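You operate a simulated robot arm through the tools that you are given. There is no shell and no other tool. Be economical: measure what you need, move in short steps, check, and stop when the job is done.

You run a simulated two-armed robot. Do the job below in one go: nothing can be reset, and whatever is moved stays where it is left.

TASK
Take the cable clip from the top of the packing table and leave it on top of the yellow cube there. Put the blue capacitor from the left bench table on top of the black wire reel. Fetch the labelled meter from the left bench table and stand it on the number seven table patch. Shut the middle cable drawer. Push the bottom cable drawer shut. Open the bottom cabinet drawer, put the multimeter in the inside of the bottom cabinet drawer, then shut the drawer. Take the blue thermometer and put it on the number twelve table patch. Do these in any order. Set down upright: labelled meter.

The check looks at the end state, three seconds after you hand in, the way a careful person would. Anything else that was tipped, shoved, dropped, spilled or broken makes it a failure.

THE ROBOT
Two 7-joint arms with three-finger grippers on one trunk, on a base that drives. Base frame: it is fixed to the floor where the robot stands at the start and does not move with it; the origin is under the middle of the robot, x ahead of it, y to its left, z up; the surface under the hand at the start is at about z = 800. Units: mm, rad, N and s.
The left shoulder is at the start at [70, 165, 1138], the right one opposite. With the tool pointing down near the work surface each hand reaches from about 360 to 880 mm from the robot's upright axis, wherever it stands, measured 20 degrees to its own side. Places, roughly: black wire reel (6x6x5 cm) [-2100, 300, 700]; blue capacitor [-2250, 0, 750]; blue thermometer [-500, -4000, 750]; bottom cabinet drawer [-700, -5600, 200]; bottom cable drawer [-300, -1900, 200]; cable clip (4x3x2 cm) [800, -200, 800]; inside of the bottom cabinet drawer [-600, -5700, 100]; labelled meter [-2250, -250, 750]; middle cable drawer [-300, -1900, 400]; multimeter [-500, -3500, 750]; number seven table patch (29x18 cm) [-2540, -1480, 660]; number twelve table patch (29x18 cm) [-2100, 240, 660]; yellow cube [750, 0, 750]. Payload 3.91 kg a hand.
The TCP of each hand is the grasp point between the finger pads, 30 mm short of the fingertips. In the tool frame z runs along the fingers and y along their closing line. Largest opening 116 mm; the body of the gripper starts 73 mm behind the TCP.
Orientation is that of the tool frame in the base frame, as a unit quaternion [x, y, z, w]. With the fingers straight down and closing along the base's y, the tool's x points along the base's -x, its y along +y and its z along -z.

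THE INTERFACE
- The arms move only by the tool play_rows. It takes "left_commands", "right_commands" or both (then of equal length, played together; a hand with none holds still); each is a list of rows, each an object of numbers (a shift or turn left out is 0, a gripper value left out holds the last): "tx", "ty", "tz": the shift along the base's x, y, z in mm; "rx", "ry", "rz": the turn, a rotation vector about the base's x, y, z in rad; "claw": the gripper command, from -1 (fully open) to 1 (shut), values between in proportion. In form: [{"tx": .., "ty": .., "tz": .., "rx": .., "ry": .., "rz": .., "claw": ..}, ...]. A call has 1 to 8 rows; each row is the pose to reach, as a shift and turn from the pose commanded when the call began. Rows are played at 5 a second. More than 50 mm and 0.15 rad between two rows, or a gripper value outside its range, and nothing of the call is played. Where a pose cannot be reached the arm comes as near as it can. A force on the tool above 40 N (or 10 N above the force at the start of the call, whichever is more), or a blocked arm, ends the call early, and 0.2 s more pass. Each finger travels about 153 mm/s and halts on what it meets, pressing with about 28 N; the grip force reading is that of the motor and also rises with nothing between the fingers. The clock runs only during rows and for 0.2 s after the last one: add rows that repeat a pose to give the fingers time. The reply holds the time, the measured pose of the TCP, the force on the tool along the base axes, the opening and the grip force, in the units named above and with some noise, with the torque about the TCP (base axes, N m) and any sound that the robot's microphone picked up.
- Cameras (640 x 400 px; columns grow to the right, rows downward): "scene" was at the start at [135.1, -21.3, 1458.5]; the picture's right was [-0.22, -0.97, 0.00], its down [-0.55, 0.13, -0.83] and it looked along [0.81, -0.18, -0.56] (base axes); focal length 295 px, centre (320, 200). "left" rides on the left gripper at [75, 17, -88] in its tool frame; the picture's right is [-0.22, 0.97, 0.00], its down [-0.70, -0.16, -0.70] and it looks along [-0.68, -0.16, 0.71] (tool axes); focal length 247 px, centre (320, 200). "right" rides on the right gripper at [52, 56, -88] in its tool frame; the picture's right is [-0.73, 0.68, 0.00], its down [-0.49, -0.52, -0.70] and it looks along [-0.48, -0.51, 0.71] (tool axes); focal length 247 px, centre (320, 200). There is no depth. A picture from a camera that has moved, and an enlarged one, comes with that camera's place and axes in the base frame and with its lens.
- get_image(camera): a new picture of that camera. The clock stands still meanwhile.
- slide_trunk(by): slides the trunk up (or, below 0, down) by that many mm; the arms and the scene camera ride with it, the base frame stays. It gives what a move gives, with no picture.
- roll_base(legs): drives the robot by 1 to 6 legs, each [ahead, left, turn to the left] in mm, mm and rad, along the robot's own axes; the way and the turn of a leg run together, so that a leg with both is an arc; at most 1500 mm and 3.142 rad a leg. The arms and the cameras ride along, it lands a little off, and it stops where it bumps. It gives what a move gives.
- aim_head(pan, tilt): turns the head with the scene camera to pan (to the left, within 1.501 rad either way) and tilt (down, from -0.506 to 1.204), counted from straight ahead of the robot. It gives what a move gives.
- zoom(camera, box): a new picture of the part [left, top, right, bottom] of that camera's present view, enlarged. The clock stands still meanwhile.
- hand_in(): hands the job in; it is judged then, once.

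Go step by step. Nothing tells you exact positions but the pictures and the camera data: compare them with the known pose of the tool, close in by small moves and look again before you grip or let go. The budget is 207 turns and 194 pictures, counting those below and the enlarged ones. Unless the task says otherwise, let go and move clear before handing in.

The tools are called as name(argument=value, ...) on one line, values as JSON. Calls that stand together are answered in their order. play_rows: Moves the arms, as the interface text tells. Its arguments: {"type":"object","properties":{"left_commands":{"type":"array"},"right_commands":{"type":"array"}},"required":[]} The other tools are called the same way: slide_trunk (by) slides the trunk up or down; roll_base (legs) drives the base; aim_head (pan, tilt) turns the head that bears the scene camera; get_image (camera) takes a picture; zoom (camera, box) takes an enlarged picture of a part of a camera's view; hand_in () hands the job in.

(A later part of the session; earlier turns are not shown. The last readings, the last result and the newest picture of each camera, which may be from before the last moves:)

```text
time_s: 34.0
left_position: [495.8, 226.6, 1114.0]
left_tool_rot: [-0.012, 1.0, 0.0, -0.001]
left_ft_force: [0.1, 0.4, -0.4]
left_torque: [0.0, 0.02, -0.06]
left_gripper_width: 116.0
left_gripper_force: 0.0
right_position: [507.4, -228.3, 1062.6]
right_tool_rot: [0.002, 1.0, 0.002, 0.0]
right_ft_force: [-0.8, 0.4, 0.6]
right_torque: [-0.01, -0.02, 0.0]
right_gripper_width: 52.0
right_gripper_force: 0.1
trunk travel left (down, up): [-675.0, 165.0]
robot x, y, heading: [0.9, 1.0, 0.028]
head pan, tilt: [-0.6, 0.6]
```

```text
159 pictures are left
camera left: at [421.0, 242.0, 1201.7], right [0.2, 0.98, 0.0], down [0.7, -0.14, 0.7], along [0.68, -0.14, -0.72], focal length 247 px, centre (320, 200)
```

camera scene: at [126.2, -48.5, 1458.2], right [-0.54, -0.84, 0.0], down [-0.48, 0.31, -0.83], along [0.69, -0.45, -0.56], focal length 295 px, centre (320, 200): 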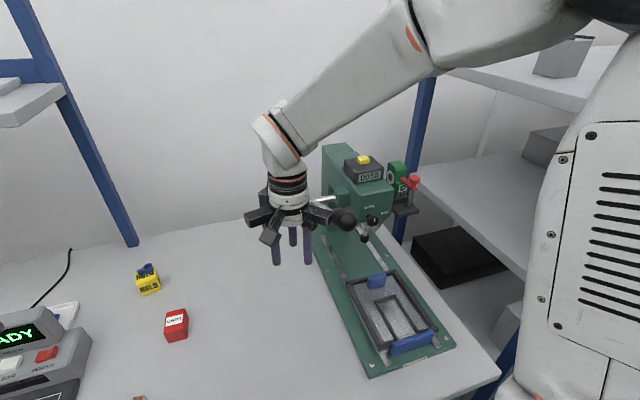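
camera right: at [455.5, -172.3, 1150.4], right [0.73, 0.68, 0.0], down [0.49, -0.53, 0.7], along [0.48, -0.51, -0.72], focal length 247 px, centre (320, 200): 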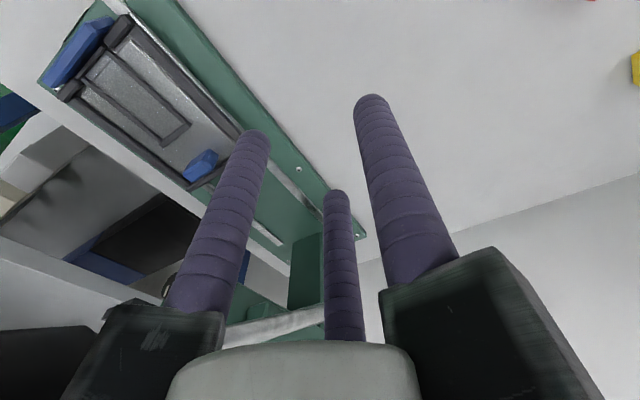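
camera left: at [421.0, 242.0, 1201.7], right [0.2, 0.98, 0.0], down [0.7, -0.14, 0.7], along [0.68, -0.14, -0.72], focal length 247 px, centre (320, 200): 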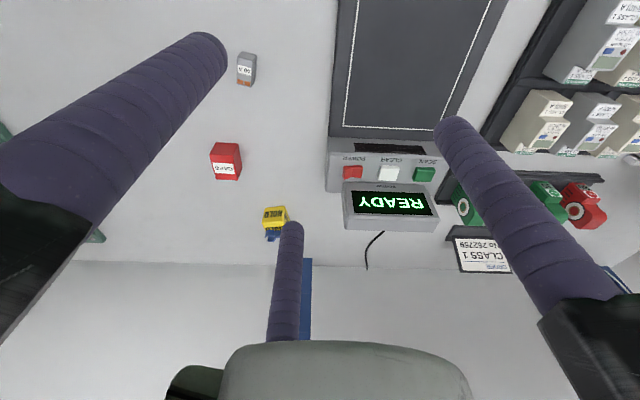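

The right gripper body sits against the lever's ball knob, and the counter still shows 0056. I move the hand away from it (+y, then up) and recheck the lever.

play_rows(right_commands=[{"ty": 30}, {"ty": 60}, {"ty": 90, "tz": 20}, {"ty": 90, "tz": 60}, {"ty": 90, "tz": 60}])

zoom(camera="scene", box=[240, 130, 480, 280])

```text
time_s: 35.2
left_position: [495.0, 227.2, 1114.1]
left_tool_rot: [-0.012, 1.0, 0.0, -0.001]
left_ft_force: [-0.4, -0.6, 0.0]
left_torque: [0.0, 0.01, -0.02]
left_gripper_width: 116.0
left_gripper_force: 0.0
right_position: [526.3, -136.9, 1115.4]
right_tool_rot: [0.0, 1.0, 0.003, -0.002]
right_ft_force: [0.7, -1.2, -0.8]
right_torque: [0.01, 0.04, 0.02]
right_gripper_width: 52.3
right_gripper_force: 0.1
right hand out of reach, approached as far as the arm can: row 3, 4, 5
trunk travel left (down, up): [-675.0, 165.0]
robot x, y, heading: [4.5, -4.3, 0.027]
head pan, tilt: [-0.6, 0.6]
```

```text
2.67 times, centred on (360, 205) of scene
camera zoom: at [126.0, -48.8, 1458.2], right [-0.54, -0.84, 0.0], down [-0.48, 0.31, -0.82], along [0.69, -0.45, -0.57], focal length 786 px, centre (213, 187)
```

zoom: 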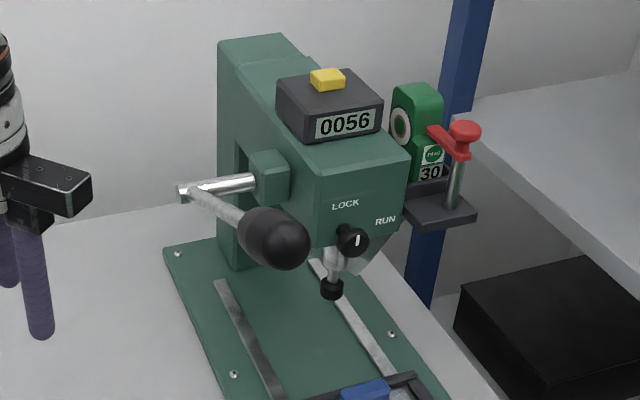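

The two sightings of the knob agree within a few millimetres, so the lever appears unmoved. I back off and turn round in the aisle.

roll_base(legs=[[-750, 0, 0]])

roll_base(legs=[[0, 0, 1.56], [0, 0, 1.56]])

aim_head(pan=0.0, tilt=0.4)

get_image(camera="scene")

aim_head(pan=0.9, tilt=0.35)

get_image(camera="scene")

```text
time_s: 39.3
left_position: [-255.6, 206.5, 1113.7]
left_tool_rot: [-0.016, 1.0, 0.0, -0.001]
left_ft_force: [0.7, -0.7, -0.2]
left_torque: [0.03, -0.01, 0.01]
left_gripper_width: 116.1
left_gripper_force: 0.1
right_position: [-223.0, -156.7, 1115.1]
right_tool_rot: [-0.003, 1.0, 0.003, -0.003]
right_ft_force: [-0.3, -0.2, 0.3]
right_torque: [0.0, -0.02, -0.02]
right_gripper_width: 52.4
right_gripper_force: 0.0
trunk travel left (down, up): [-675.0, 165.0]
robot x, y, heading: [-747.5, -24.0, 0.037]
head pan, tilt: [-0.6, 0.6]
```

```text
time_s: 47.3
left_position: [-1247.1, -234.8, 1114.3]
left_tool_rot: [1.0, -0.004, 0.001, 0.0]
left_ft_force: [0.3, -0.1, 0.9]
left_torque: [0.0, 0.0, -0.01]
left_gripper_width: 115.9
left_gripper_force: 0.1
right_position: [-1265.9, 129.4, 1115.5]
right_tool_rot: [1.0, -0.018, 0.001, 0.002]
right_ft_force: [0.7, -0.5, 0.5]
right_torque: [-0.01, 0.01, -0.01]
right_gripper_width: 52.4
right_gripper_force: 0.1
trunk travel left (down, up): [-675.0, 165.0]
robot x, y, heading: [-747.3, -22.3, 3.132]
head pan, tilt: [-0.6, 0.6]
```

```text
time_s: 48.3
left_position: [-1247.5, -234.2, 1113.4]
left_tool_rot: [1.0, -0.003, 0.0, 0.0]
left_ft_force: [-0.7, -0.1, -0.1]
left_torque: [-0.01, 0.0, -0.01]
left_gripper_width: 115.7
left_gripper_force: 0.0
right_position: [-1266.8, 129.1, 1114.9]
right_tool_rot: [1.0, -0.018, 0.002, 0.003]
right_ft_force: [0.1, 0.3, -0.2]
right_torque: [0.02, 0.02, -0.03]
right_gripper_width: 52.3
right_gripper_force: 0.1
trunk travel left (down, up): [-675.0, 165.0]
robot x, y, heading: [-748.5, -26.1, 3.138]
head pan, tilt: [0.0, 0.4]
```

```text
157 pictures are left
camera scene: at [-891.8, -24.6, 1476.4], right [0.01, 1.0, 0.0], down [0.39, 0.0, -0.92], along [-0.92, 0.01, -0.39], focal length 295 px, centre (320, 200)
```

scene: 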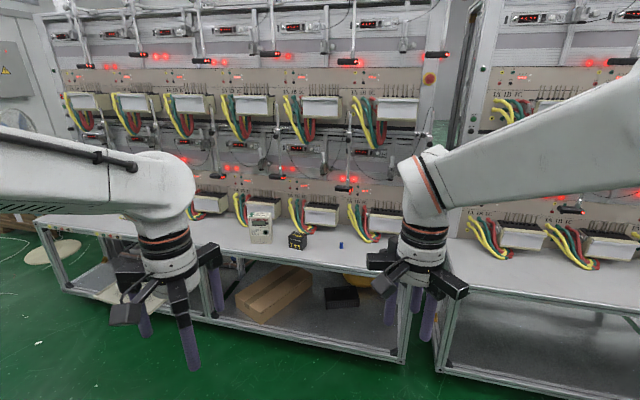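

```text
time_s: 49.5
left_position: [-1248.5, -234.1, 1114.1]
left_tool_rot: [1.0, -0.004, 0.0, 0.0]
left_ft_force: [-0.5, -0.8, 0.8]
left_torque: [0.02, 0.0, 0.01]
left_gripper_width: 116.0
left_gripper_force: 0.1
right_position: [-1267.4, 129.7, 1114.5]
right_tool_rot: [1.0, -0.018, 0.002, 0.003]
right_ft_force: [-0.8, -0.1, 0.4]
right_torque: [0.03, -0.04, 0.01]
right_gripper_width: 52.3
right_gripper_force: 0.1
trunk travel left (down, up): [-675.0, 165.0]
robot x, y, heading: [-741.1, -24.0, 3.138]
head pan, tilt: [0.901, 0.351]
```

```text
156 pictures are left
camera scene: at [-857.5, -97.8, 1481.0], right [-0.78, 0.63, 0.0], down [0.22, 0.27, -0.94], along [-0.59, -0.73, -0.34], focal length 295 px, centre (320, 200)
```

scene: 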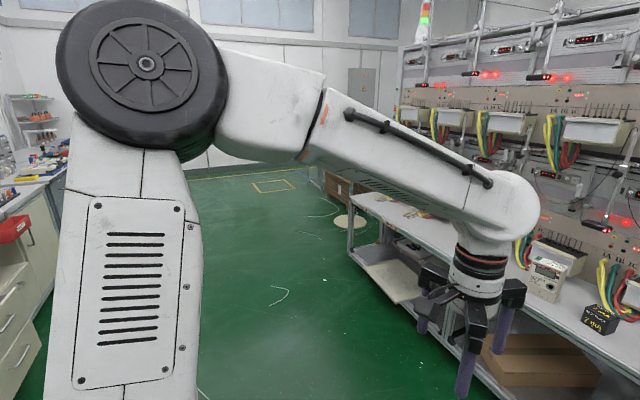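

The left bench carries the beige meter, a black item and the blue capacitor. Its front edge seems angled by about 25°, so I look to the right for the reel and patch twelve.

aim_head(pan=-0.6, tilt=0.45)

get_image(camera="scene")

aim_head(pan=0.25, tilt=0.45)

get_image(camera="scene")

```text
time_s: 51.1
left_position: [-1247.2, -233.6, 1112.6]
left_tool_rot: [1.0, -0.004, 0.001, -0.001]
left_ft_force: [0.2, -0.1, -0.2]
left_torque: [-0.02, -0.04, -0.03]
left_gripper_width: 115.9
left_gripper_force: 0.1
right_position: [-1266.6, 130.1, 1115.8]
right_tool_rot: [1.0, -0.018, 0.002, 0.003]
right_ft_force: [0.3, -0.3, 0.4]
right_torque: [0.02, -0.04, 0.01]
right_gripper_width: 52.3
right_gripper_force: 0.0
trunk travel left (down, up): [-675.0, 165.0]
robot x, y, heading: [-743.8, -19.9, 3.133]
head pan, tilt: [-0.6, 0.45]
```

```text
155 pictures are left
camera scene: at [-874.7, 27.1, 1471.8], right [0.57, 0.82, 0.0], down [0.36, -0.25, -0.9], along [-0.74, 0.51, -0.44], focal length 295 px, centre (320, 200)
```

scene: 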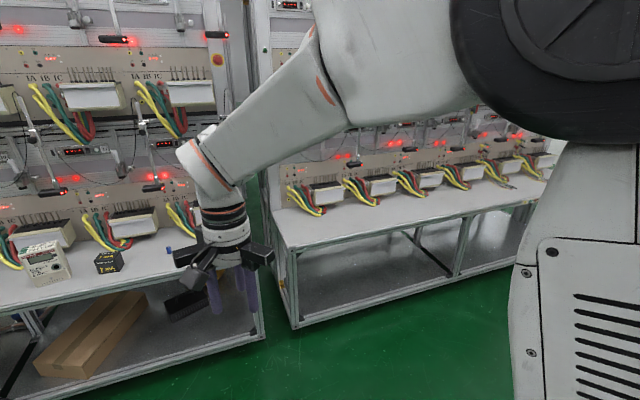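

```text
time_s: 52.3
left_position: [-1247.0, -234.2, 1114.0]
left_tool_rot: [1.0, -0.005, 0.001, 0.0]
left_ft_force: [-0.1, 0.0, 0.7]
left_torque: [0.04, 0.02, 0.01]
left_gripper_width: 116.0
left_gripper_force: 0.0
right_position: [-1266.1, 129.5, 1114.9]
right_tool_rot: [1.0, -0.018, 0.002, 0.003]
right_ft_force: [0.0, -0.2, 0.3]
right_torque: [-0.01, 0.02, -0.01]
right_gripper_width: 52.4
right_gripper_force: 0.0
trunk travel left (down, up): [-675.0, 165.0]
robot x, y, heading: [-749.4, -23.5, 3.137]
head pan, tilt: [0.25, 0.45]
```

```text
154 pictures are left
camera scene: at [-888.4, -47.3, 1471.8], right [-0.24, 0.97, 0.0], down [0.42, 0.1, -0.9], along [-0.87, -0.22, -0.44], focal length 295 px, centre (320, 200)
```

scene: 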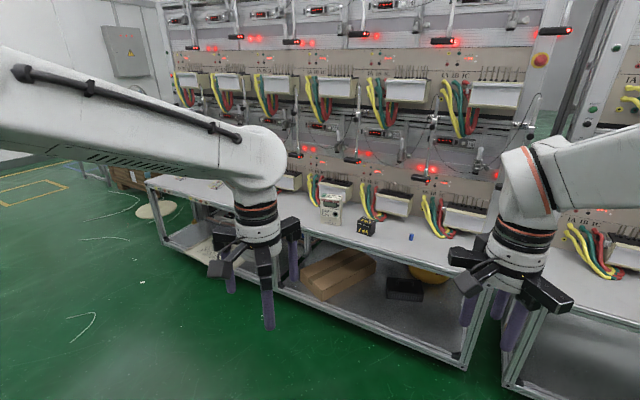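

The bench edge runs about 25.6° off the y axis, and the meter, black item and capacitor are along it. I turn square to it and drive to a spot about 420 mm from the edge.

roll_base(legs=[[0, 0, -0.443], [416, 510, 0]])

aim_head(pan=0.0, tilt=0.7)

get_image(camera="scene")

```text
time_s: 57.2
left_position: [-1883.8, -288.9, 1112.5]
left_tool_rot: [0.975, -0.22, 0.0, 0.001]
left_ft_force: [-0.2, -0.4, -0.5]
left_torque: [-0.04, 0.01, 0.01]
left_gripper_width: 116.3
left_gripper_force: 0.1
right_position: [-1747.4, 50.8, 1116.1]
right_tool_rot: [0.973, -0.232, 0.002, 0.003]
right_ft_force: [0.2, 0.6, 0.5]
right_torque: [-0.04, 0.01, -0.01]
right_gripper_width: 52.1
right_gripper_force: 0.0
trunk travel left (down, up): [-675.0, 165.0]
robot x, y, heading: [-1343.1, -308.4, 2.698]
head pan, tilt: [0.25, 0.45]
```

```text
time_s: 58.0
left_position: [-1884.4, -288.0, 1112.7]
left_tool_rot: [0.975, -0.221, 0.0, 0.0]
left_ft_force: [-0.2, -0.2, 0.1]
left_torque: [-0.01, -0.02, 0.0]
left_gripper_width: 116.0
left_gripper_force: 0.2
right_position: [-1749.0, 49.3, 1116.8]
right_tool_rot: [0.973, -0.232, 0.001, 0.003]
right_ft_force: [-0.1, -0.1, 0.5]
right_torque: [0.0, 0.01, -0.04]
right_gripper_width: 52.3
right_gripper_force: 0.0
trunk travel left (down, up): [-675.0, 165.0]
robot x, y, heading: [-1342.1, -308.2, 2.7]
head pan, tilt: [0.0, 0.7]
```

```text
153 pictures are left
camera scene: at [-1466.2, -251.9, 1449.6], right [0.43, 0.9, 0.0], down [0.58, -0.27, -0.77], along [-0.69, 0.33, -0.64], focal length 295 px, centre (320, 200)
```

scene: 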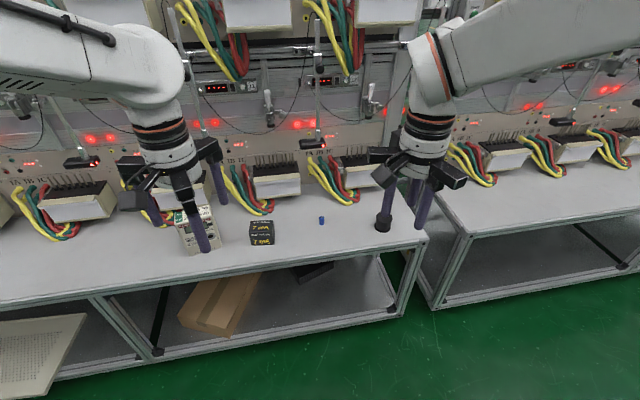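

I now see the capacitor at (322,220) and a black reel at (383,222) under the right hand. I zoom for details.

zoom(camera="scene", box=[150, 170, 310, 270])

zoom(camera="scene", box=[300, 160, 460, 260])

get_image(camera="right")

get_image(camera="left")

```text
4.00 times, centred on (230, 220) of scene
camera zoom: at [-1466.2, -251.9, 1449.6], right [0.43, 0.9, 0.0], down [0.58, -0.27, -0.77], along [-0.69, 0.33, -0.64], focal length 1180 px, centre (680, 120)
```

zoom: 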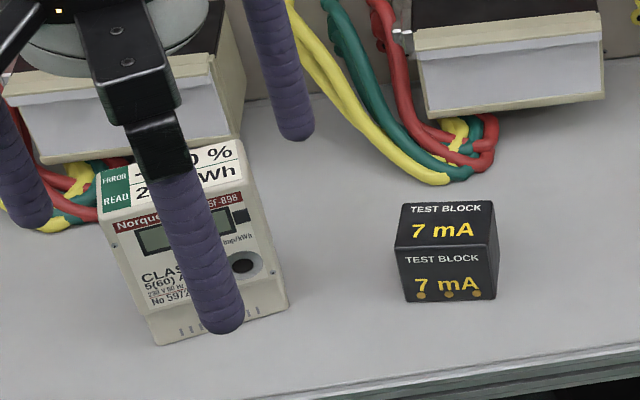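

```text
4.00 times, centred on (380, 210) of scene
camera zoom: at [-1466.2, -251.9, 1449.6], right [0.43, 0.9, 0.0], down [0.58, -0.27, -0.77], along [-0.69, 0.33, -0.64], focal length 1180 px, centre (80, 160)
```

zoom: 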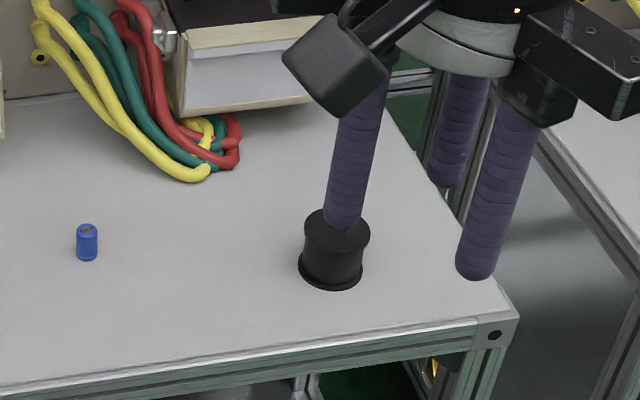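

```text
150 pictures are left
camera right: at [-1727.3, -23.3, 1204.6], right [-0.96, -0.28, 0.0], down [-0.2, 0.69, 0.7], along [-0.19, 0.67, -0.72], focal length 247 px, centre (320, 200)
```

right: 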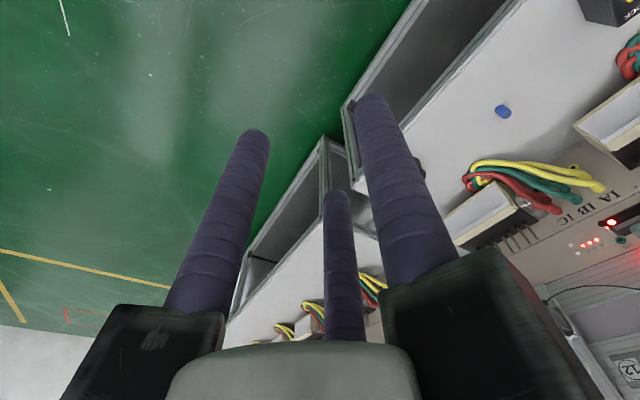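

```text
149 pictures are left
camera left: at [-1823.7, -335.1, 1201.6], right [-0.62, -0.78, 0.0], down [-0.56, 0.44, 0.7], along [-0.55, 0.43, -0.72], focal length 247 px, centre (320, 200)
```

left: 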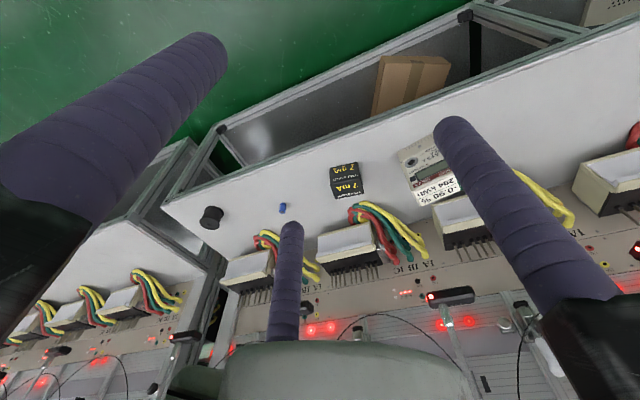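

Rechecking, the table corner is at about (-1956,420) and the bench is angled about 14.5°. Both patches then lie along its front edge, and the reel stands on patch twelve. I square up, drive nearer, and lower the trunk.

roll_base(legs=[[0, 0, 0.189], [400, 0, 0]])

slide_trunk(by=-100)

get_image(camera="scene")

get_image(camera="right")

```text
time_s: 61.1
left_position: [-2248.3, -294.3, 1112.1]
left_tool_rot: [0.992, -0.126, 0.002, 0.0]
left_ft_force: [0.2, 0.9, 0.6]
left_torque: [0.0, -0.01, 0.03]
left_gripper_width: 116.0
left_gripper_force: 0.1
right_position: [-2174.4, 60.5, 1115.6]
right_tool_rot: [0.989, -0.145, 0.007, 0.004]
right_ft_force: [-0.6, 1.0, 0.1]
right_torque: [0.01, -0.01, 0.0]
right_gripper_width: 52.5
right_gripper_force: 0.0
trunk travel left (down, up): [-675.0, 165.0]
robot x, y, heading: [-1711.7, -216.0, 2.891]
head pan, tilt: [0.0, 0.7]
stopped in leg 2: the force on the tool passed its limit at 85 N (the readings are from after the stop); the commanded pose is now the measured one
```

```text
time_s: 62.4
left_position: [-2246.7, -295.1, 1013.0]
left_tool_rot: [0.992, -0.127, 0.001, 0.0]
left_ft_force: [-0.1, -0.4, -0.4]
left_torque: [0.0, -0.01, -0.03]
left_gripper_width: 116.2
left_gripper_force: 0.0
right_position: [-2173.3, 60.2, 1016.4]
right_tool_rot: [0.99, -0.144, 0.005, 0.005]
right_ft_force: [0.0, 0.8, -0.1]
right_torque: [-0.01, 0.01, -0.05]
right_gripper_width: 51.9
right_gripper_force: 0.0
trunk travel left (down, up): [-575.0, 265.0]
robot x, y, heading: [-1712.3, -211.5, 2.891]
head pan, tilt: [0.0, 0.7]
```

```text
148 pictures are left
camera scene: at [-1843.3, -180.7, 1349.7], right [0.25, 0.97, 0.0], down [0.62, -0.16, -0.77], along [-0.74, 0.19, -0.64], focal length 295 px, centre (320, 200)
```

scene: 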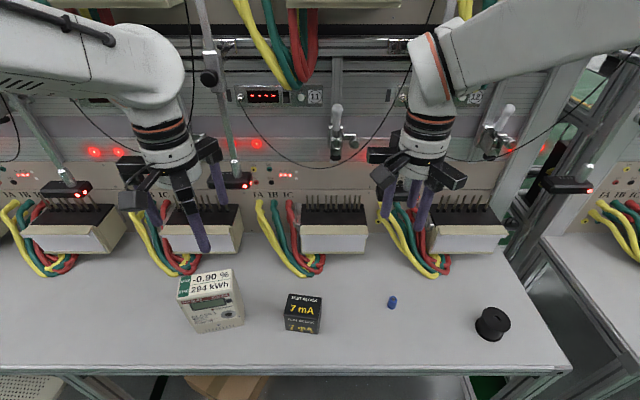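

```text
147 pictures are left
camera right: at [-2140.9, -7.8, 1105.5], right [-0.9, -0.44, 0.0], down [-0.32, 0.65, 0.69], along [-0.3, 0.62, -0.72], focal length 247 px, centre (320, 200)
```

right: 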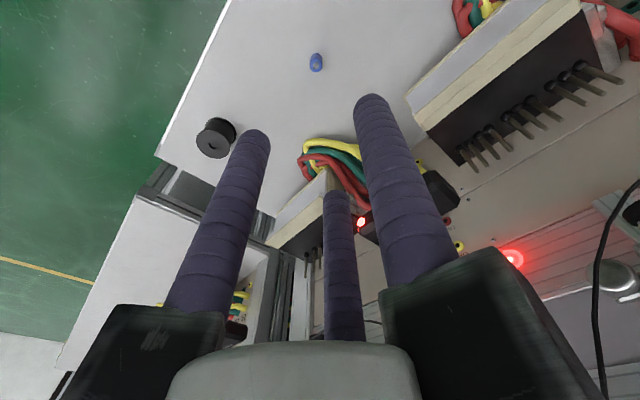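

An 85 N contact stopped the drive, so something on the rack met a hand. I draw both hands back toward me and look at the rack.

play_rows(left_commands=[{"tx": 35, "ty": -9}, {"tx": 75, "ty": -19}, {"tx": 110, "ty": -28}], right_commands=[{"tx": 35, "ty": -9}, {"tx": 75, "ty": -19}, {"tx": 110, "ty": -28}])

aim_head(pan=0.0, tilt=0.35)

get_image(camera="scene")

get_image(camera="left")

```text
time_s: 63.2
left_position: [-2135.0, -324.1, 1014.3]
left_tool_rot: [0.992, -0.127, 0.001, 0.0]
left_ft_force: [1.0, -0.9, -0.1]
left_torque: [-0.02, 0.02, 0.01]
left_gripper_width: 116.0
left_gripper_force: 0.0
right_position: [-2165.2, 56.1, 992.3]
right_tool_rot: [0.989, -0.144, 0.007, 0.005]
right_ft_force: [1.0, -0.1, 0.6]
right_torque: [0.03, -0.01, 0.0]
right_gripper_width: 52.0
right_gripper_force: 0.2
right hand out of reach, approached as far as the arm can: row 1, 2, 3
trunk travel left (down, up): [-575.0, 265.0]
robot x, y, heading: [-1715.3, -215.0, 2.889]
head pan, tilt: [0.0, 0.7]
```

```text
time_s: 64.1
left_position: [-2136.2, -323.7, 1013.9]
left_tool_rot: [0.992, -0.127, 0.001, 0.001]
left_ft_force: [-0.6, -0.7, 0.4]
left_torque: [0.02, -0.02, 0.0]
left_gripper_width: 115.8
left_gripper_force: 0.1
right_position: [-2166.9, 55.8, 993.8]
right_tool_rot: [0.989, -0.144, 0.007, 0.005]
right_ft_force: [-0.2, -0.2, -0.1]
right_torque: [-0.01, 0.02, 0.01]
right_gripper_width: 52.0
right_gripper_force: 0.0
trunk travel left (down, up): [-575.0, 265.0]
robot x, y, heading: [-1710.3, -209.4, 2.888]
head pan, tilt: [0.0, 0.351]
```

```text
146 pictures are left
camera scene: at [-1851.5, -178.8, 1380.9], right [0.25, 0.97, 0.0], down [0.33, -0.09, -0.94], along [-0.91, 0.23, -0.34], focal length 295 px, centre (320, 200)
```

scene: 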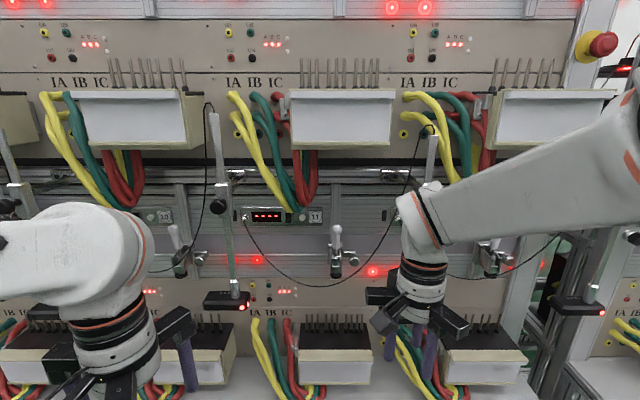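

```text
145 pictures are left
camera left: at [-2067.6, -358.4, 1102.3], right [-0.46, -0.89, 0.0], down [-0.64, 0.33, 0.7], along [-0.62, 0.32, -0.72], focal length 247 px, centre (320, 200)
```

left: 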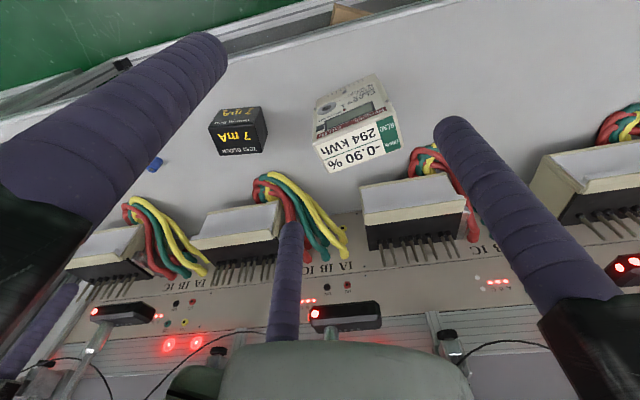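

A clamp post with a black optical head stands right behind the right wrist, and that is probably what was touched. I back off 200 mm so I can see whether it was disturbed.

roll_base(legs=[[-200, 0, 0]])

play_rows(right_commands=[{"ty": 40}, {"ty": 80}, {"ty": 120}, {"ty": 160}])

get_image(camera="scene")

```text
time_s: 65.7
left_position: [-1941.5, -372.1, 1014.9]
left_tool_rot: [0.992, -0.127, 0.0, 0.0]
left_ft_force: [-1.0, -0.2, 0.3]
left_torque: [0.01, 0.01, 0.0]
left_gripper_width: 115.8
left_gripper_force: 0.1
right_position: [-1973.4, 7.3, 993.2]
right_tool_rot: [0.989, -0.145, 0.006, 0.005]
right_ft_force: [0.5, -0.1, -0.1]
right_torque: [-0.01, 0.03, -0.02]
right_gripper_width: 52.1
right_gripper_force: 0.1
trunk travel left (down, up): [-575.0, 265.0]
robot x, y, heading: [-1515.7, -261.8, 2.891]
head pan, tilt: [0.0, 0.351]
```

```text
time_s: 66.7
left_position: [-1941.6, -372.5, 1014.2]
left_tool_rot: [0.992, -0.128, 0.001, 0.001]
left_ft_force: [-0.3, 0.9, 0.2]
left_torque: [-0.05, 0.01, 0.02]
left_gripper_width: 115.9
left_gripper_force: 0.1
right_position: [-1972.5, 170.8, 993.2]
right_tool_rot: [0.989, -0.145, 0.007, 0.006]
right_ft_force: [0.0, 0.4, 0.8]
right_torque: [-0.02, 0.0, 0.0]
right_gripper_width: 52.1
right_gripper_force: 0.0
trunk travel left (down, up): [-575.0, 265.0]
robot x, y, heading: [-1514.6, -259.2, 2.885]
head pan, tilt: [0.0, 0.351]
```

```text
144 pictures are left
camera scene: at [-1656.5, -226.5, 1380.9], right [0.25, 0.97, 0.0], down [0.33, -0.09, -0.94], along [-0.91, 0.23, -0.34], focal length 295 px, centre (320, 200)
```

scene: 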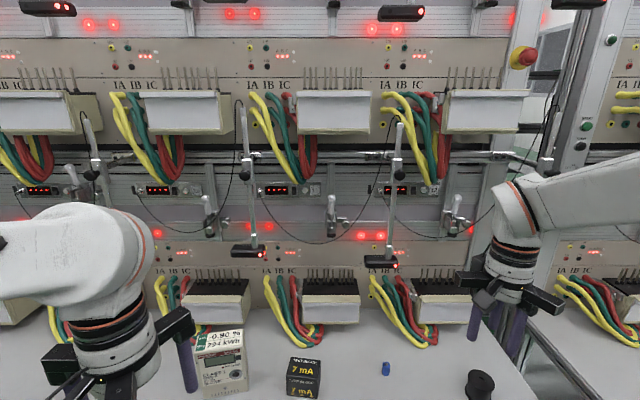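

zoom(camera="scene", box=[200, 80, 440, 290])

```text
1.90 times, centred on (320, 185) of scene
camera zoom: at [-1656.5, -226.5, 1380.9], right [0.25, 0.97, 0.0], down [0.33, -0.09, -0.94], along [-0.91, 0.23, -0.34], focal length 562 px, centre (320, 229)
```

zoom: 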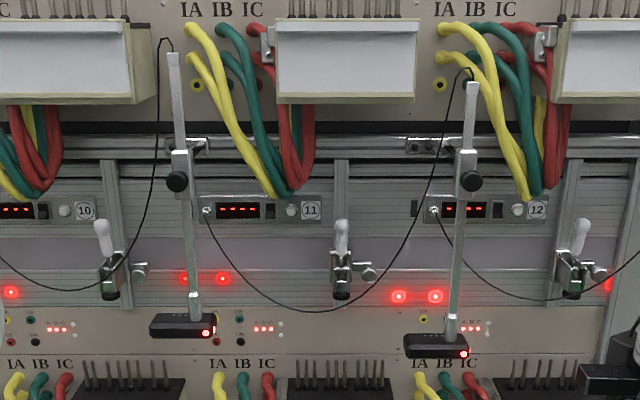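

The optical heads of stations 11 and 12 sit where the earlier views had them, so nothing seems moved. The capacitor is near (-2190,95), within reach from here, so I lower the trunk a little and bring the right hand over it.

slide_trunk(by=-40)

play_rows(right_commands=[{"tx": -35, "ty": -12, "tz": -15}, {"tx": -70, "ty": -24, "tz": -30}, {"tx": -110, "ty": -38, "tz": -50}, {"tx": -150, "ty": -52, "tz": -70}, {"tx": -185, "ty": -65, "tz": -90}, {"tx": -218, "ty": -76, "tz": -110}, {"tx": -218, "ty": -76, "tz": -130}])

get_image(camera="right")

aim_head(pan=-0.3, tilt=0.75)

get_image(camera="scene")

```text
time_s: 67.5
left_position: [-1940.5, -373.1, 974.2]
left_tool_rot: [0.992, -0.128, 0.001, 0.0]
left_ft_force: [0.2, 0.0, 0.0]
left_torque: [0.06, 0.02, -0.01]
left_gripper_width: 115.9
left_gripper_force: 0.0
right_position: [-1972.5, 168.5, 954.7]
right_tool_rot: [0.989, -0.145, 0.007, 0.005]
right_ft_force: [-0.6, -0.2, 0.0]
right_torque: [-0.02, 0.0, 0.0]
right_gripper_width: 52.5
right_gripper_force: 0.1
trunk travel left (down, up): [-535.0, 305.0]
robot x, y, heading: [-1517.6, -264.6, 2.89]
head pan, tilt: [0.0, 0.351]
```

```text
time_s: 69.1
left_position: [-1941.5, -373.5, 973.0]
left_tool_rot: [0.992, -0.128, 0.001, -0.001]
left_ft_force: [0.2, 0.4, -1.1]
left_torque: [0.03, -0.01, 0.02]
left_gripper_width: 116.0
left_gripper_force: 0.0
right_position: [-2189.7, 93.6, 825.6]
right_tool_rot: [0.989, -0.145, 0.008, 0.005]
right_ft_force: [0.5, 0.3, -0.1]
right_torque: [-0.01, -0.02, 0.05]
right_gripper_width: 52.3
right_gripper_force: 0.0
trunk travel left (down, up): [-535.0, 305.0]
robot x, y, heading: [-1517.8, -262.2, 2.889]
head pan, tilt: [0.0, 0.351]
```

```text
142 pictures are left
camera right: at [-2157.1, 25.0, 915.2], right [-0.9, -0.44, -0.01], down [-0.32, 0.65, 0.69], along [-0.3, 0.62, -0.73], focal length 247 px, centre (320, 200)
```

right: 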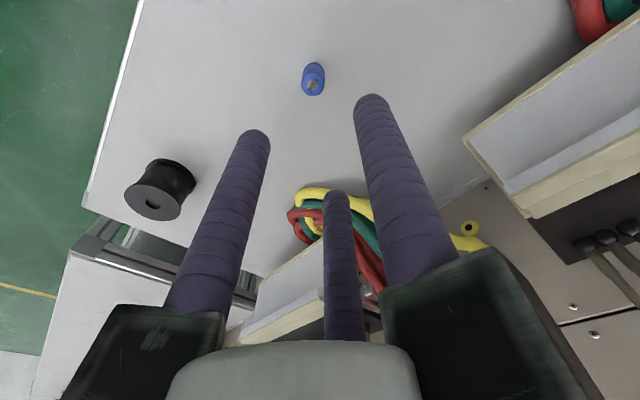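

```text
time_s: 70.0
left_position: [-1941.3, -373.2, 973.5]
left_tool_rot: [0.992, -0.128, 0.003, 0.0]
left_ft_force: [-0.6, 0.6, 0.7]
left_torque: [-0.02, 0.0, -0.01]
left_gripper_width: 115.8
left_gripper_force: 0.0
right_position: [-2189.3, 92.4, 826.3]
right_tool_rot: [0.989, -0.145, 0.007, 0.006]
right_ft_force: [-0.9, -0.2, -0.8]
right_torque: [-0.05, 0.03, -0.01]
right_gripper_width: 52.2
right_gripper_force: 0.0
trunk travel left (down, up): [-535.0, 305.0]
robot x, y, heading: [-1515.5, -264.7, 2.887]
head pan, tilt: [-0.3, 0.75]
```

```text
141 pictures are left
camera scene: at [-1637.1, -208.3, 1305.4], right [0.52, 0.85, 0.0], down [0.58, -0.36, -0.73], along [-0.62, 0.38, -0.68], focal length 295 px, centre (320, 200)
```

scene: 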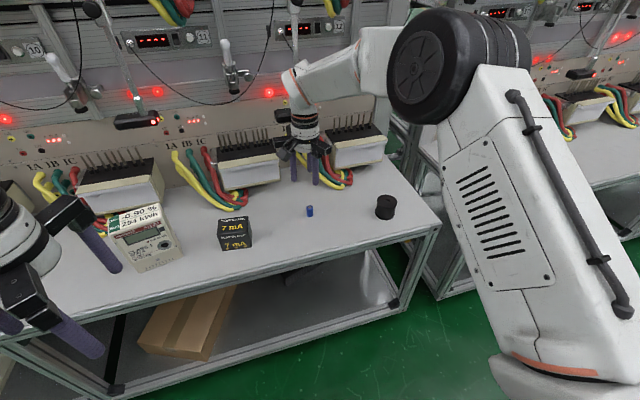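

The capacitor reads at (-2185,96), directly under the hand, so I descend around it and close.

play_rows(right_commands=[{"tx": 3, "ty": 3, "tz": -40}, {"tx": 3, "ty": 3, "tz": -75}, {"tx": 3, "ty": 3, "tz": -105}, {"tx": 3, "ty": 3, "tz": -128}, {"tx": 3, "ty": 3, "tz": -128}])

get_image(camera="right")

zoom(camera="scene", box=[250, 150, 370, 240])

```text
time_s: 71.2
left_position: [-1942.0, -373.3, 973.4]
left_tool_rot: [0.992, -0.127, 0.001, 0.0]
left_ft_force: [0.4, 0.6, 0.5]
left_torque: [-0.01, -0.02, -0.01]
left_gripper_width: 116.1
left_gripper_force: 0.1
right_position: [-2186.9, 95.3, 696.8]
right_tool_rot: [0.989, -0.145, 0.006, 0.005]
right_ft_force: [0.0, -0.2, 0.8]
right_torque: [-0.03, 0.01, 0.04]
right_gripper_width: 52.3
right_gripper_force: 0.1
trunk travel left (down, up): [-535.0, 305.0]
robot x, y, heading: [-1516.2, -268.3, 2.887]
head pan, tilt: [-0.3, 0.75]
```

```text
140 pictures are left
camera right: at [-2154.7, 27.7, 787.0], right [-0.9, -0.44, -0.01], down [-0.32, 0.65, 0.69], along [-0.3, 0.62, -0.73], focal length 247 px, centre (320, 200)
```

right: 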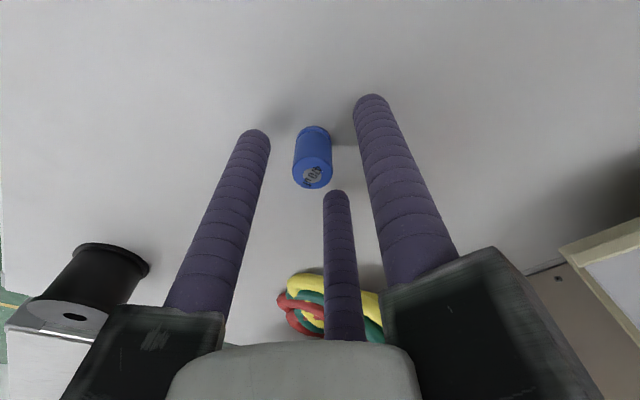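

```text
4.44 times, centred on (310, 195) of scene
camera zoom: at [-1636.7, -208.4, 1305.4], right [0.53, 0.85, 0.0], down [0.58, -0.36, -0.73], along [-0.62, 0.38, -0.68], focal length 1311 px, centre (364, 222)
```

zoom: 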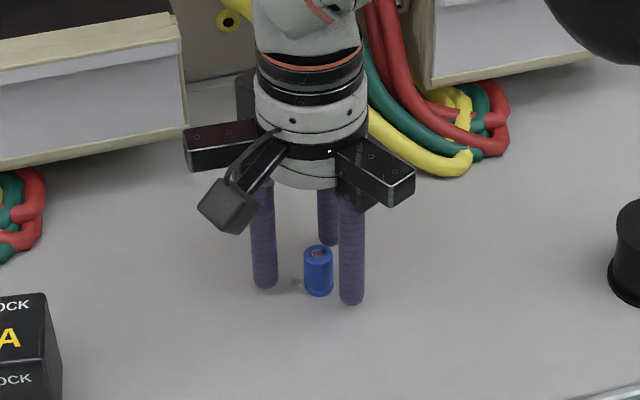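

play_rows(right_commands=[{"tx": 3, "claw": 0.3}, {"tx": 3, "claw": 1}, {"tx": 3, "claw": 1}, {"tx": 3, "claw": 1}])

zoom(camera="right", box=[220, 80, 420, 220])

```text
time_s: 72.2
left_position: [-1942.9, -373.1, 974.6]
left_tool_rot: [0.992, -0.128, 0.002, 0.0]
left_ft_force: [0.4, -0.1, 1.0]
left_torque: [0.0, -0.03, 0.02]
left_gripper_width: 115.9
left_gripper_force: 0.0
right_position: [-2186.1, 95.7, 697.7]
right_tool_rot: [0.989, -0.145, 0.007, 0.005]
right_ft_force: [0.0, -0.7, -0.8]
right_torque: [-0.02, 0.01, 0.0]
right_gripper_width: 17.5
right_gripper_force: 27.6
trunk travel left (down, up): [-535.0, 305.0]
robot x, y, heading: [-1515.9, -266.9, 2.887]
head pan, tilt: [-0.3, 0.75]
```

```text
2.86 times, centred on (320, 150) of right
camera zoom: at [-2152.0, 27.7, 786.7], right [-0.9, -0.44, -0.01], down [-0.32, 0.65, 0.69], along [-0.3, 0.62, -0.73], focal length 706 px, centre (320, 343)
```

zoom: 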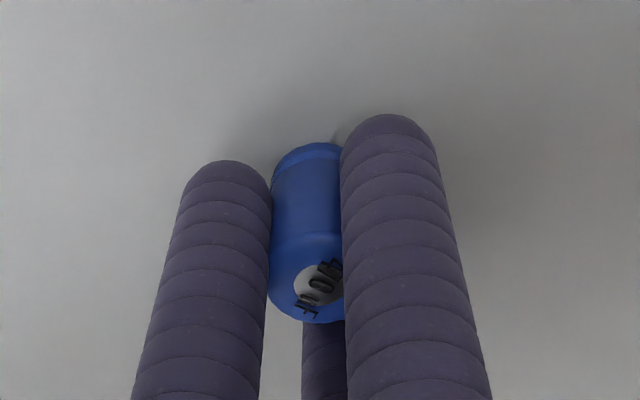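

The capacitor is gripped upright. I lift it and carry it toward the reel.

play_rows(right_commands=[{"tz": 45}, {"tz": 90}, {"tz": 120, "tx": 18, "ty": 30}, {"tz": 120, "tx": 42, "ty": 70}, {"tz": 120, "tx": 66, "ty": 110}, {"tz": 120, "tx": 92, "ty": 150}, {"tz": 120, "tx": 118, "ty": 192}, {"tz": 120, "tx": 118, "ty": 192}])

get_image(camera="right")

zoom(camera="scene", box=[320, 130, 440, 230])

```text
time_s: 74.0
left_position: [-1942.3, -373.7, 973.0]
left_tool_rot: [0.992, -0.128, 0.003, 0.0]
left_ft_force: [-0.5, 0.0, 0.8]
left_torque: [0.02, 0.01, 0.0]
left_gripper_width: 115.8
left_gripper_force: 0.1
right_position: [-2067.6, 286.9, 819.0]
right_tool_rot: [0.99, -0.144, 0.007, 0.005]
right_ft_force: [-0.2, 0.7, -0.5]
right_torque: [0.02, -0.02, 0.01]
right_gripper_width: 17.5
right_gripper_force: 28.3
trunk travel left (down, up): [-535.0, 305.0]
robot x, y, heading: [-1515.7, -260.6, 2.888]
head pan, tilt: [-0.3, 0.75]
```

```text
137 pictures are left
camera right: at [-2034.4, 218.4, 907.6], right [-0.9, -0.44, -0.01], down [-0.33, 0.65, 0.69], along [-0.3, 0.62, -0.73], focal length 247 px, centre (320, 200)
```

right: 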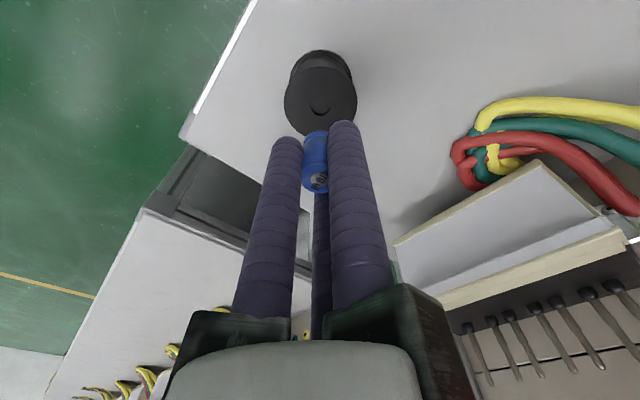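

```text
4.00 times, centred on (380, 180) of scene
camera zoom: at [-1637.8, -209.5, 1305.3], right [0.53, 0.85, 0.0], down [0.58, -0.36, -0.73], along [-0.62, 0.38, -0.68], focal length 1180 px, centre (80, 280)
```

zoom: 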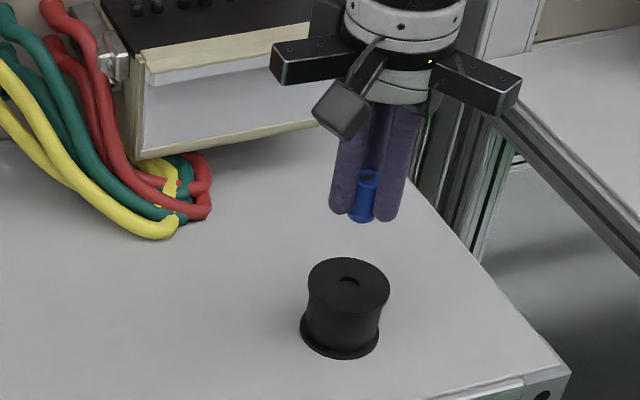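

The reel's top centre computes to (-2068,287), right under the capacitor. I lower until contact.

play_rows(right_commands=[{"tz": -40}, {"tz": -60}, {"tz": -66}, {"tz": -69}, {"tz": -71}, {"tz": -73}])

zoom(camera="scene", box=[350, 160, 430, 230])

zoom(camera="right", box=[220, 80, 420, 220])

```text
time_s: 75.4
left_position: [-1940.8, -372.5, 974.1]
left_tool_rot: [0.992, -0.128, 0.001, 0.0]
left_ft_force: [0.8, 0.0, 0.2]
left_torque: [-0.03, -0.01, -0.02]
left_gripper_width: 115.9
left_gripper_force: 0.1
right_position: [-2068.4, 287.9, 746.6]
right_tool_rot: [0.989, -0.145, 0.004, 0.005]
right_ft_force: [-1.5, 4.5, 17.3]
right_torque: [0.18, 0.12, 0.01]
right_gripper_width: 17.8
right_gripper_force: 27.9
trunk travel left (down, up): [-535.0, 305.0]
robot x, y, heading: [-1513.6, -264.2, 2.89]
head pan, tilt: [-0.3, 0.75]
```

```text
5.71 times, centred on (390, 195) of scene
camera zoom: at [-1635.6, -209.3, 1305.9], right [0.53, 0.85, 0.0], down [0.58, -0.36, -0.73], along [-0.62, 0.39, -0.68], focal length 1685 px, centre (-80, 229)
```

zoom: 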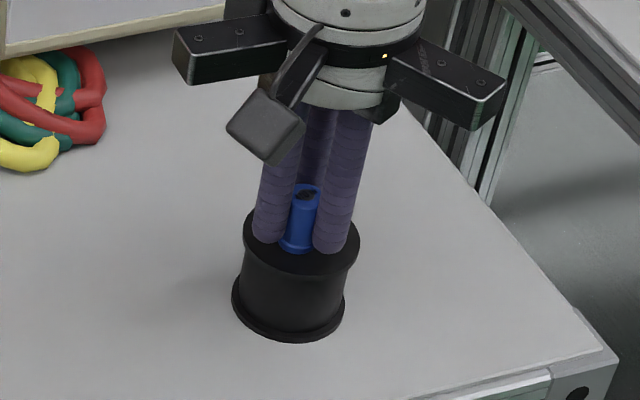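

```text
2.86 times, centred on (320, 150) of right
camera zoom: at [-2034.5, 219.2, 835.7], right [-0.9, -0.44, 0.0], down [-0.32, 0.65, 0.69], along [-0.3, 0.62, -0.72], focal length 706 px, centre (320, 343)
```

zoom: 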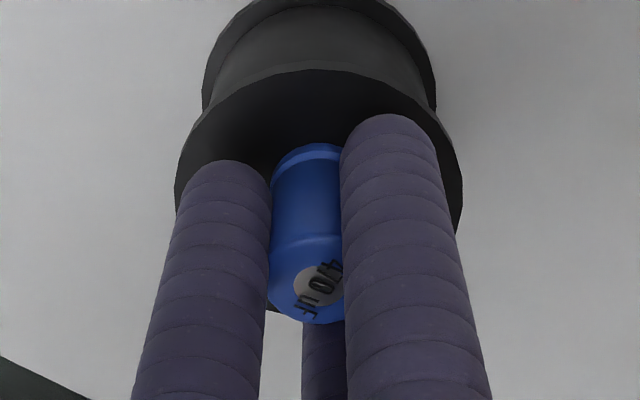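

Seated on the reel (17 N). I ease off, open the fingers and rise.

play_rows(right_commands=[{"tz": 1}, {"tz": 1, "claw": 0.6}, {"tz": 1, "claw": 0.3}, {"tz": 1, "claw": 0.1}, {"tz": 40}, {"tz": 80}, {"tz": 120}, {"tz": 120}])

zoom(camera="scene", box=[330, 130, 450, 230])

get_image(camera="left")

aim_head(pan=0.3, tilt=0.7)

get_image(camera="scene")

```text
time_s: 77.2
left_position: [-1941.3, -372.4, 973.5]
left_tool_rot: [0.992, -0.128, 0.001, 0.0]
left_ft_force: [0.9, 0.3, -0.1]
left_torque: [-0.03, -0.02, -0.04]
left_gripper_width: 116.0
left_gripper_force: 0.0
right_position: [-2070.0, 286.7, 865.5]
right_tool_rot: [0.989, -0.146, 0.007, 0.006]
right_ft_force: [0.2, 0.4, -0.2]
right_torque: [-0.01, -0.01, -0.03]
right_gripper_width: 52.4
right_gripper_force: 0.0
trunk travel left (down, up): [-535.0, 305.0]
robot x, y, heading: [-1514.8, -264.8, 2.886]
head pan, tilt: [-0.3, 0.75]
```

```text
4.00 times, centred on (390, 180) of scene
camera zoom: at [-1637.6, -207.8, 1305.2], right [0.53, 0.85, 0.0], down [0.58, -0.36, -0.73], along [-0.62, 0.38, -0.68], focal length 1180 px, centre (40, 280)
```

zoom: 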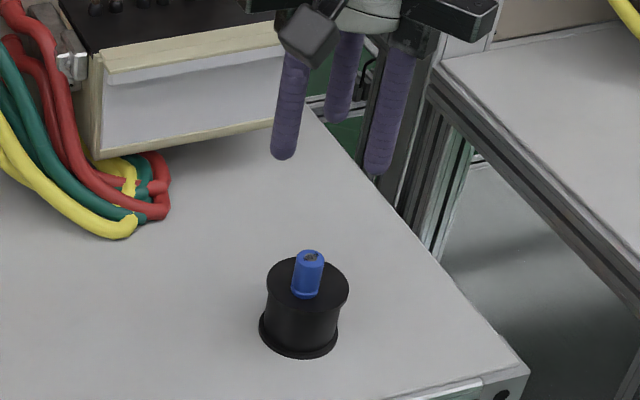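

```text
132 pictures are left
camera left: at [-1873.4, -407.4, 1062.2], right [-0.46, -0.89, 0.0], down [-0.64, 0.33, 0.7], along [-0.62, 0.32, -0.72], focal length 247 px, centre (320, 200)
```

left: 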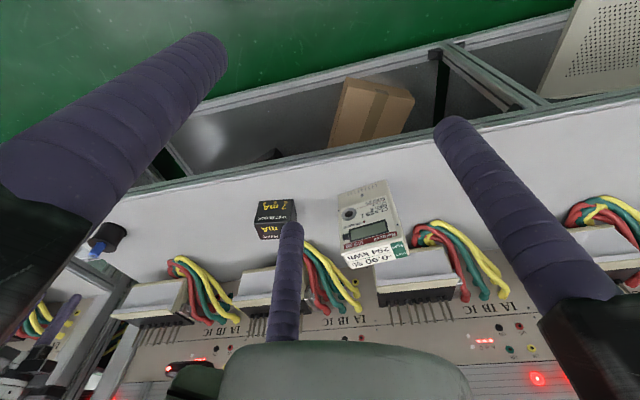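

```text
time_s: 78.2
left_position: [-1941.0, -372.4, 973.9]
left_tool_rot: [0.992, -0.128, 0.001, 0.0]
left_ft_force: [-0.1, 0.0, 0.5]
left_torque: [0.0, -0.01, 0.02]
left_gripper_width: 116.0
left_gripper_force: 0.1
right_position: [-2068.0, 285.1, 865.6]
right_tool_rot: [0.989, -0.146, 0.007, 0.006]
right_ft_force: [-0.4, 0.1, 0.0]
right_torque: [0.02, 0.0, -0.01]
right_gripper_width: 52.0
right_gripper_force: 0.0
trunk travel left (down, up): [-535.0, 305.0]
robot x, y, heading: [-1515.7, -263.0, 2.887]
head pan, tilt: [0.3, 0.7]
```

```text
131 pictures are left
camera scene: at [-1651.4, -255.6, 1309.6], right [-0.05, 1.0, 0.0], down [0.64, 0.03, -0.76], along [-0.76, -0.04, -0.64], focal length 295 px, centre (320, 200)
```

scene: 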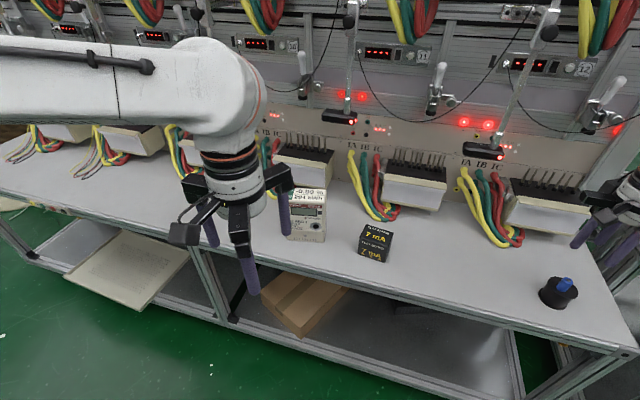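

The capacitor stands on the reel. Next comes the meter, which I zoom on.

zoom(camera="scene", box=[260, 170, 360, 250])

zoom(camera="left", box=[300, 160, 460, 280])

```text
5.00 times, centred on (310, 210) of scene
camera zoom: at [-1651.4, -255.6, 1309.6], right [-0.05, 1.0, 0.0], down [0.64, 0.03, -0.76], along [-0.76, -0.04, -0.64], focal length 1475 px, centre (370, 150)
```

zoom: 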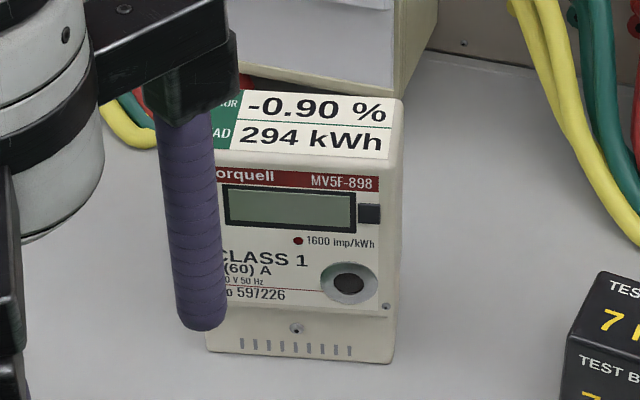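

```text
3.33 times, centred on (380, 220) of left
camera zoom: at [-1873.1, -407.7, 1062.3], right [-0.46, -0.89, 0.0], down [-0.63, 0.33, 0.7], along [-0.62, 0.32, -0.72], focal length 823 px, centre (120, 133)
```

zoom: 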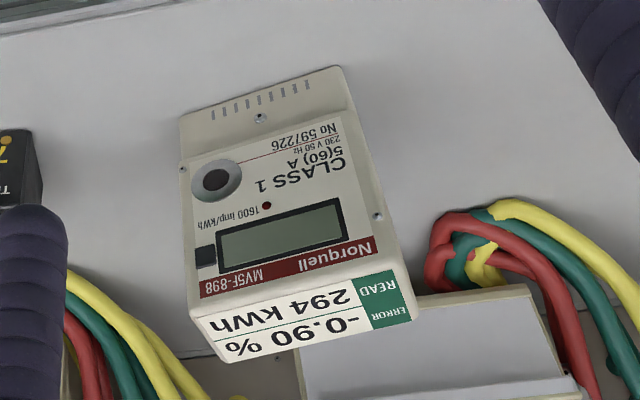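

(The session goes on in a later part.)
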